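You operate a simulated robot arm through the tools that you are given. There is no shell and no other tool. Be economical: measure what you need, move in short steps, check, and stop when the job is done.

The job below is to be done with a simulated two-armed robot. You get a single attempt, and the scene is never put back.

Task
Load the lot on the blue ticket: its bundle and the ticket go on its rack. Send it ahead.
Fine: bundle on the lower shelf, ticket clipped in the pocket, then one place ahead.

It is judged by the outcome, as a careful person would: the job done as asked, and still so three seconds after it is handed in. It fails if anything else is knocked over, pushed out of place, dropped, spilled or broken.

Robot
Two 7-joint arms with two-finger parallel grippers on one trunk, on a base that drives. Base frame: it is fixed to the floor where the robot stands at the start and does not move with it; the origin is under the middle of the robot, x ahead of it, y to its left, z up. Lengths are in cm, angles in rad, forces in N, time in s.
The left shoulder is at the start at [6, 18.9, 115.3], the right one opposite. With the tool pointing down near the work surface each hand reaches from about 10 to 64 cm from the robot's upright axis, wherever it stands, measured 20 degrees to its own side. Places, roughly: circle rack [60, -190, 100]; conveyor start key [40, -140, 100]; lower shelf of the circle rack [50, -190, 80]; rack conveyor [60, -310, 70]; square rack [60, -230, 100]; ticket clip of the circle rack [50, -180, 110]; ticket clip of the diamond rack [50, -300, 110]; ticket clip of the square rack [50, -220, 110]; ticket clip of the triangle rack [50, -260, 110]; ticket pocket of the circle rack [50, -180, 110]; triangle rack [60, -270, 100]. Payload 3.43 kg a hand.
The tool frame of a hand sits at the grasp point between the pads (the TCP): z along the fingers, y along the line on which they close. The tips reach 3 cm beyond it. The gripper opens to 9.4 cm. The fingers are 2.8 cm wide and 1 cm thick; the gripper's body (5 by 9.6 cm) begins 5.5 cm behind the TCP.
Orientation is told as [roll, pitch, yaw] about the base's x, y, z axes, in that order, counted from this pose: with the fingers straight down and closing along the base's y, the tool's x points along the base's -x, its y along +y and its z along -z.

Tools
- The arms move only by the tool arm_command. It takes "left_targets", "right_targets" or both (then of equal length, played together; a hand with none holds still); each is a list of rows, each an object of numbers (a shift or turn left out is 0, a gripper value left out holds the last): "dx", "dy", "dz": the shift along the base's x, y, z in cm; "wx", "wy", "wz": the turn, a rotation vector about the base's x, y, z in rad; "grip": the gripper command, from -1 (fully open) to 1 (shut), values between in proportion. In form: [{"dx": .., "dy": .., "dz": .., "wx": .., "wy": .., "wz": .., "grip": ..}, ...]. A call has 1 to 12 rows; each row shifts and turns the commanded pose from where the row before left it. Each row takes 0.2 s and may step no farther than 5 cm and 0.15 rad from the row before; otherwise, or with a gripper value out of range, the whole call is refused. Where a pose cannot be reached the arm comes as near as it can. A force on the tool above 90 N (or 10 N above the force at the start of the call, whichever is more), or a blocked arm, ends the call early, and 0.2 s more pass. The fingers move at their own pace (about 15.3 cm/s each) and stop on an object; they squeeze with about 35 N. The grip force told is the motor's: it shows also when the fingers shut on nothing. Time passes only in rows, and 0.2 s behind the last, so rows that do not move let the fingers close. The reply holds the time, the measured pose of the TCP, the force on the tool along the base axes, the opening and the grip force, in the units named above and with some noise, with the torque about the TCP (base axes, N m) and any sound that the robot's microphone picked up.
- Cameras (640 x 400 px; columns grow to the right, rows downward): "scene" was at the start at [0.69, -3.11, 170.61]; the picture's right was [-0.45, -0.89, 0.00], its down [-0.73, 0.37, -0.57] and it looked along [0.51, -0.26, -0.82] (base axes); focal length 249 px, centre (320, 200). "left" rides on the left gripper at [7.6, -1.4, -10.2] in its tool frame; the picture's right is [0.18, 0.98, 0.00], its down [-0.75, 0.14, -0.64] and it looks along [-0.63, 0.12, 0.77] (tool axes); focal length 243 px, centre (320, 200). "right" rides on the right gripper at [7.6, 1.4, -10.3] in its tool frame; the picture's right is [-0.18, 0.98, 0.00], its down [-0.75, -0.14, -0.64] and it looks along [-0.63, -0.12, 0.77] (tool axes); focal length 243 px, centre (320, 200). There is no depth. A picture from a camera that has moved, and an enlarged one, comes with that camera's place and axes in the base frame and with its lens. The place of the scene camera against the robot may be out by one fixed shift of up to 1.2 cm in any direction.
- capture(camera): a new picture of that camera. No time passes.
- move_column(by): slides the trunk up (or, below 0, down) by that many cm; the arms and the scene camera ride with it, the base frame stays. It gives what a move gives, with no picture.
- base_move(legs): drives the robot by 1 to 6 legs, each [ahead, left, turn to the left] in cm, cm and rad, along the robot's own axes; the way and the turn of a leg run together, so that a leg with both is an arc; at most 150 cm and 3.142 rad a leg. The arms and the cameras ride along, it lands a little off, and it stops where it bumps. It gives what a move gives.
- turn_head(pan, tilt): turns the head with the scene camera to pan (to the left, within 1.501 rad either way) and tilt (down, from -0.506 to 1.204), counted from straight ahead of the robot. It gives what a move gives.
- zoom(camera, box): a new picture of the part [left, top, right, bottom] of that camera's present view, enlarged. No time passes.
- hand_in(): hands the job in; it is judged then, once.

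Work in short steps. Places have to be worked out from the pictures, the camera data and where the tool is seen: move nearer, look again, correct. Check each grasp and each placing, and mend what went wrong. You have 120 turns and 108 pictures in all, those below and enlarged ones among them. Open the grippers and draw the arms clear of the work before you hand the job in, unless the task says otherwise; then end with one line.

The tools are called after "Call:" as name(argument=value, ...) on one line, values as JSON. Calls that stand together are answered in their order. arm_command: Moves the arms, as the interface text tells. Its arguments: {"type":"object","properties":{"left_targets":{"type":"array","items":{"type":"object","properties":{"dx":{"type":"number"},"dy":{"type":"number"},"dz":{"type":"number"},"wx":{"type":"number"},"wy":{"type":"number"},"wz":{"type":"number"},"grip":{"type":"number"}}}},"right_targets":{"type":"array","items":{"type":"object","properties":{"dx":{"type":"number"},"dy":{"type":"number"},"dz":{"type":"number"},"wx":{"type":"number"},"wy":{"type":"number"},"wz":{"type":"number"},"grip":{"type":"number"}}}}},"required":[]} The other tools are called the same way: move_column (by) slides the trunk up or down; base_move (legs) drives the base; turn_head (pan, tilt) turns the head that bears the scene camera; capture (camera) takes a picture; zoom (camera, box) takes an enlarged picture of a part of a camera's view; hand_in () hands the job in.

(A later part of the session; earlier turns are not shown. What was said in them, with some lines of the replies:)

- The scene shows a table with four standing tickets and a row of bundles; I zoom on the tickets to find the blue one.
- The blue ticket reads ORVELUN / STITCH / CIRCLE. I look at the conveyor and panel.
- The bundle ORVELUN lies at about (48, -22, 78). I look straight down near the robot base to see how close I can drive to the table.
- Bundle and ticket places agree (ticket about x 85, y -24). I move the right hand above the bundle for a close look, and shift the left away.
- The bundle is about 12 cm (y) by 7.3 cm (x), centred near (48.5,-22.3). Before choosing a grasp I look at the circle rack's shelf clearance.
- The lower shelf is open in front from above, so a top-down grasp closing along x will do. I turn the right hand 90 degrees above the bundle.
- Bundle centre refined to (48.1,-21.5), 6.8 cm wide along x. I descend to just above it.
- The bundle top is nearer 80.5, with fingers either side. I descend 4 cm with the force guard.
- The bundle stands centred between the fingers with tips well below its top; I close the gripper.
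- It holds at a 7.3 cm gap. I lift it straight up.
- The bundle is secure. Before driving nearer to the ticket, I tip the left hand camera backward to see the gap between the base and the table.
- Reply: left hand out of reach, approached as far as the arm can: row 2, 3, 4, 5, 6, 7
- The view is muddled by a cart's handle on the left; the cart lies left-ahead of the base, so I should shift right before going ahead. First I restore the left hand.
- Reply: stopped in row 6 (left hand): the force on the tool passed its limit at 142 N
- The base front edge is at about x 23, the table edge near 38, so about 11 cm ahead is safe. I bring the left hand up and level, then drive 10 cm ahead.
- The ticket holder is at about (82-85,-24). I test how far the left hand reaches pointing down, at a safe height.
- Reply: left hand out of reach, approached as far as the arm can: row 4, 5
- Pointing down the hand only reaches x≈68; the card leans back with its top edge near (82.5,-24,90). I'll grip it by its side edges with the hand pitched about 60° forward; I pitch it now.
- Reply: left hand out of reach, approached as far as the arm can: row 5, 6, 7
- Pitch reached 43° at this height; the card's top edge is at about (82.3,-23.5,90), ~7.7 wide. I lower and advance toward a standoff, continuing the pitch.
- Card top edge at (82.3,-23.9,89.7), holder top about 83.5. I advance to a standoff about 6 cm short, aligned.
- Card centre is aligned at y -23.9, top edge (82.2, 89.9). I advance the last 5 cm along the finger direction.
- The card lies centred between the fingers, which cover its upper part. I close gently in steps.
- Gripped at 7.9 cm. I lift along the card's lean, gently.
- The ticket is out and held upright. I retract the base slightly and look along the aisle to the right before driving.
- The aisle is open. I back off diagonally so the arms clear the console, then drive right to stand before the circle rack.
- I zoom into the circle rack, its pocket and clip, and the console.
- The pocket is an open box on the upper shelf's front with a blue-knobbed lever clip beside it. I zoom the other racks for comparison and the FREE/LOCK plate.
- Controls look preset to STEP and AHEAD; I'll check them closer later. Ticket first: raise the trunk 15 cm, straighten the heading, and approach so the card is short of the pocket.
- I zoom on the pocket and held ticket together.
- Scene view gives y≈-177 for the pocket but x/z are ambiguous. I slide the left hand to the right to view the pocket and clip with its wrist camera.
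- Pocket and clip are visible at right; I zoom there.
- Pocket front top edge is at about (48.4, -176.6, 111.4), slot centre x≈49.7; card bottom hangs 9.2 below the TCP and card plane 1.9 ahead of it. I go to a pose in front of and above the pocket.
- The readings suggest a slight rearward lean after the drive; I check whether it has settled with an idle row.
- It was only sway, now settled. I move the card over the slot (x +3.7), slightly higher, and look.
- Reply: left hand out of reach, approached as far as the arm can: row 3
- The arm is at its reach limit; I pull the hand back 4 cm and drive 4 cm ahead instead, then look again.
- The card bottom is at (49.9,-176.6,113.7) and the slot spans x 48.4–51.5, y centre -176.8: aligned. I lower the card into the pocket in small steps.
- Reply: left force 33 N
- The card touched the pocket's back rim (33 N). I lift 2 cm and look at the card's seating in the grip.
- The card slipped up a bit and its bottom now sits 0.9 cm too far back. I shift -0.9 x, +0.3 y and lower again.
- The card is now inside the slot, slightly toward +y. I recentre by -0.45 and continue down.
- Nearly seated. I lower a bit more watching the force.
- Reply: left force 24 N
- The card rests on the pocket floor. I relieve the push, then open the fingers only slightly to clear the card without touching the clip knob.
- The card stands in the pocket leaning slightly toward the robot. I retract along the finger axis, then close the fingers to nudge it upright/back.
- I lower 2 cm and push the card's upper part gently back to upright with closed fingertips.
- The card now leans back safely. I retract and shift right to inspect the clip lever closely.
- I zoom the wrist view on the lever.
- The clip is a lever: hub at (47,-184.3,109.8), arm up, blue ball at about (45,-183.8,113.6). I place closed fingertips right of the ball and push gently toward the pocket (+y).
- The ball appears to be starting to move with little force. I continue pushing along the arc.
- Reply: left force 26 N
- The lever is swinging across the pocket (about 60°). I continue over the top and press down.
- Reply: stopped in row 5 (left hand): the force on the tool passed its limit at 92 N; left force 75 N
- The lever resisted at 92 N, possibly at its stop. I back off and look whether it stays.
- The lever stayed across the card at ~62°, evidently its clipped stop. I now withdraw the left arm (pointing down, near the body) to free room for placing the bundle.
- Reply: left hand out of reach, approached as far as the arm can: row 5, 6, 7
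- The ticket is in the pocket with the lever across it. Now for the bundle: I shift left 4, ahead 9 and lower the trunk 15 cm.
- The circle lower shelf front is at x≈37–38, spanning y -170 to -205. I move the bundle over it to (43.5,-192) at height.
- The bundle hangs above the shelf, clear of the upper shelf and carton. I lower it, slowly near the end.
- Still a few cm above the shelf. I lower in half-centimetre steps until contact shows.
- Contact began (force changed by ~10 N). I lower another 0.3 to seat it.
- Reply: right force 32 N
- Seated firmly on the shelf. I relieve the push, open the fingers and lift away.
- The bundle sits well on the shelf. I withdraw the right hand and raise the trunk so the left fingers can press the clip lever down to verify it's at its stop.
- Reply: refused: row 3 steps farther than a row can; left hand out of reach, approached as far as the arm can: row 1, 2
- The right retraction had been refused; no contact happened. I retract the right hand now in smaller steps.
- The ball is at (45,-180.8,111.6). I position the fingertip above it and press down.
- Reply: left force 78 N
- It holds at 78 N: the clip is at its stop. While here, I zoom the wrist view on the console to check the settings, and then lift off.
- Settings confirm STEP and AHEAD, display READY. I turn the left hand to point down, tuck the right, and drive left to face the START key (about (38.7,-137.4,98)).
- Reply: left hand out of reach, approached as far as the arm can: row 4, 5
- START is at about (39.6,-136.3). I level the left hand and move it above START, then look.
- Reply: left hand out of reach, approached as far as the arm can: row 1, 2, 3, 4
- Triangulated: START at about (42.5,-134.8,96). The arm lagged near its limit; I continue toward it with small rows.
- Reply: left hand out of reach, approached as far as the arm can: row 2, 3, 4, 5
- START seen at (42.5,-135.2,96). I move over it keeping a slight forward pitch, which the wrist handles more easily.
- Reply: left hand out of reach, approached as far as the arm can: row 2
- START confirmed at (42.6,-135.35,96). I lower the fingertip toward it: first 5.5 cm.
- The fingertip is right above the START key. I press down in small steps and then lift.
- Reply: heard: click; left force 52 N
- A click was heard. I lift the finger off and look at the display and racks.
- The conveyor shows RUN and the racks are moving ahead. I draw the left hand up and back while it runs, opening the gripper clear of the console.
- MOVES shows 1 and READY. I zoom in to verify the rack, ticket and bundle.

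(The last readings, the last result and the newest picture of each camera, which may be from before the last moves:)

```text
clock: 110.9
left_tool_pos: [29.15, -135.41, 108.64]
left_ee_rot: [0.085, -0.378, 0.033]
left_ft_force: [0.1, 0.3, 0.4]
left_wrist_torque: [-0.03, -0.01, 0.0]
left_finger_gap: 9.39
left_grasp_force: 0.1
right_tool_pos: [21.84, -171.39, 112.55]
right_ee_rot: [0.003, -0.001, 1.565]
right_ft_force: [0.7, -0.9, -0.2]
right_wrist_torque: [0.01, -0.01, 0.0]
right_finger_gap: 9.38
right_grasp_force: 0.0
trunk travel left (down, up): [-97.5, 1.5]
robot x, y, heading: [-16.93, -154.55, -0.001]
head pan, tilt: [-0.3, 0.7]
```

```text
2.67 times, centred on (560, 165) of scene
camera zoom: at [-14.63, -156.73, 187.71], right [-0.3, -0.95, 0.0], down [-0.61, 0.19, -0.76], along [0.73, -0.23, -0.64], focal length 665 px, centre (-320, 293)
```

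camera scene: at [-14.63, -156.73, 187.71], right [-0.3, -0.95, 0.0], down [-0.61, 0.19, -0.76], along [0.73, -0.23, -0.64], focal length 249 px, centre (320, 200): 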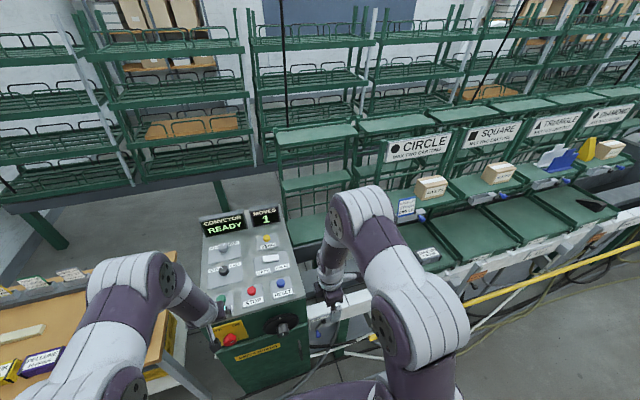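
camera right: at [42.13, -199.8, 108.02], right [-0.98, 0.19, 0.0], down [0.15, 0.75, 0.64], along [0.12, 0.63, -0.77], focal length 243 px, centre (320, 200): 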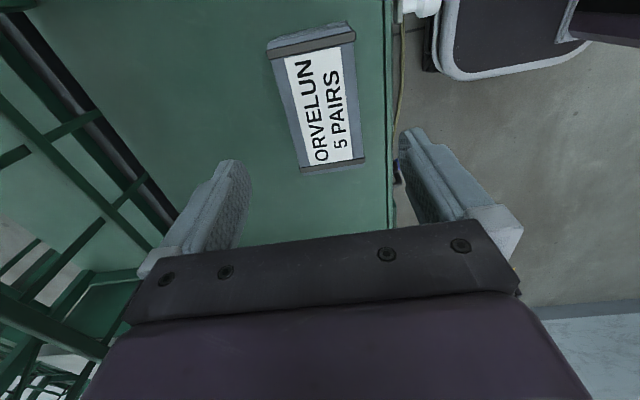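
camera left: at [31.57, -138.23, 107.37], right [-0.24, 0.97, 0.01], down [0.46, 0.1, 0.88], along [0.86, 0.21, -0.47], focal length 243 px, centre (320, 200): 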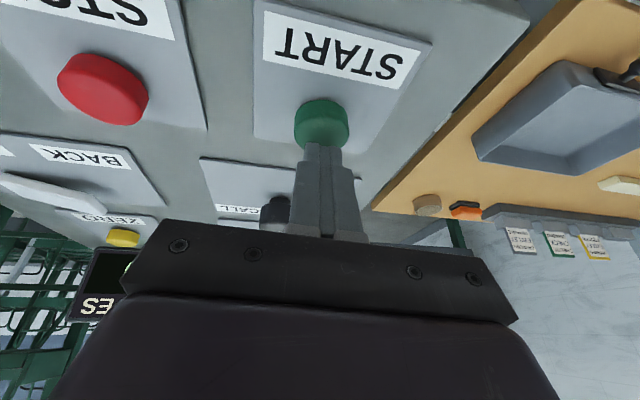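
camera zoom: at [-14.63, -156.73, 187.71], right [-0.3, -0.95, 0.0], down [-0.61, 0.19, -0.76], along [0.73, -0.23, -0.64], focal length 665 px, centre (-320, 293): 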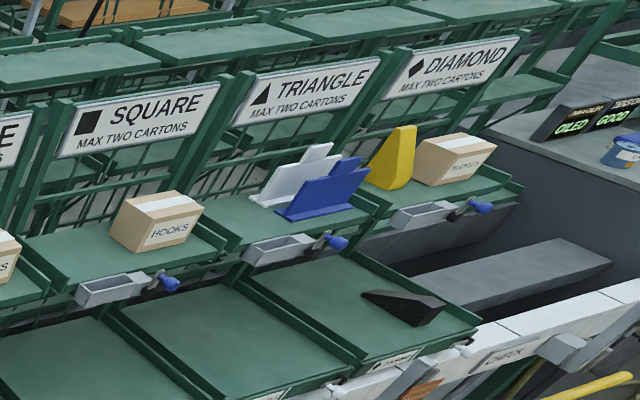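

The rack has advanced one place with bundle and clipped ticket intact, other items in place. I back the robot away so both arms are clear.

Call:
base_move(legs=[[-18, 0, 0]])

Call:
capture(camera="scene")

```text
clock: 112.4
left_tool_pos: [12.0, -135.69, 108.49]
left_ee_rot: [0.085, -0.377, 0.024]
left_ft_force: [0.0, 0.7, -0.7]
left_wrist_torque: [0.03, 0.02, -0.02]
left_finger_gap: 9.41
left_grasp_force: 0.0
right_tool_pos: [4.14, -171.58, 112.51]
right_ee_rot: [0.002, 0.0, 1.555]
right_ft_force: [0.6, -0.2, 0.1]
right_wrist_torque: [0.02, 0.03, 0.05]
right_finger_gap: 9.4
right_grasp_force: 0.1
trunk travel left (down, up): [-97.5, 1.5]
robot x, y, heading: [-35.04, -153.93, -0.016]
head pan, tilt: [-0.3, 0.7]
```

```text
13 pictures are left
camera scene: at [-31.89, -156.6, 187.69], right [-0.31, -0.95, 0.0], down [-0.62, 0.2, -0.76], along [0.73, -0.24, -0.65], focal length 249 px, centre (320, 200)
```

scene: 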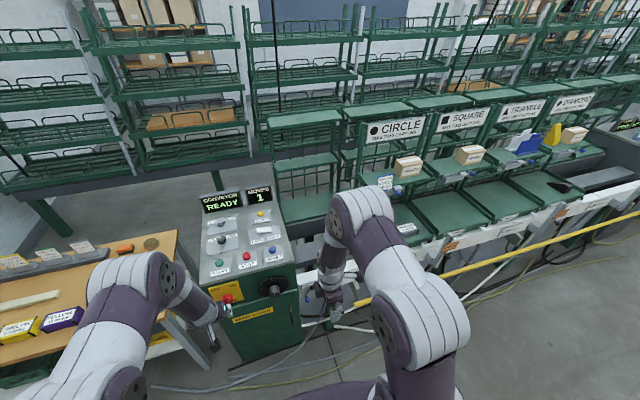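

Everything is in place and the arms are clear with grippers open; I hand in.

Call:
hand_in()

```text
The job is handed in.
```

The ORVELUN bundle is on the circle rack's lower shelf, the blue ticket is clipped in its pocket, and the rack has been sent one place ahead (the conveyor counter reads MOVES 1, READY).
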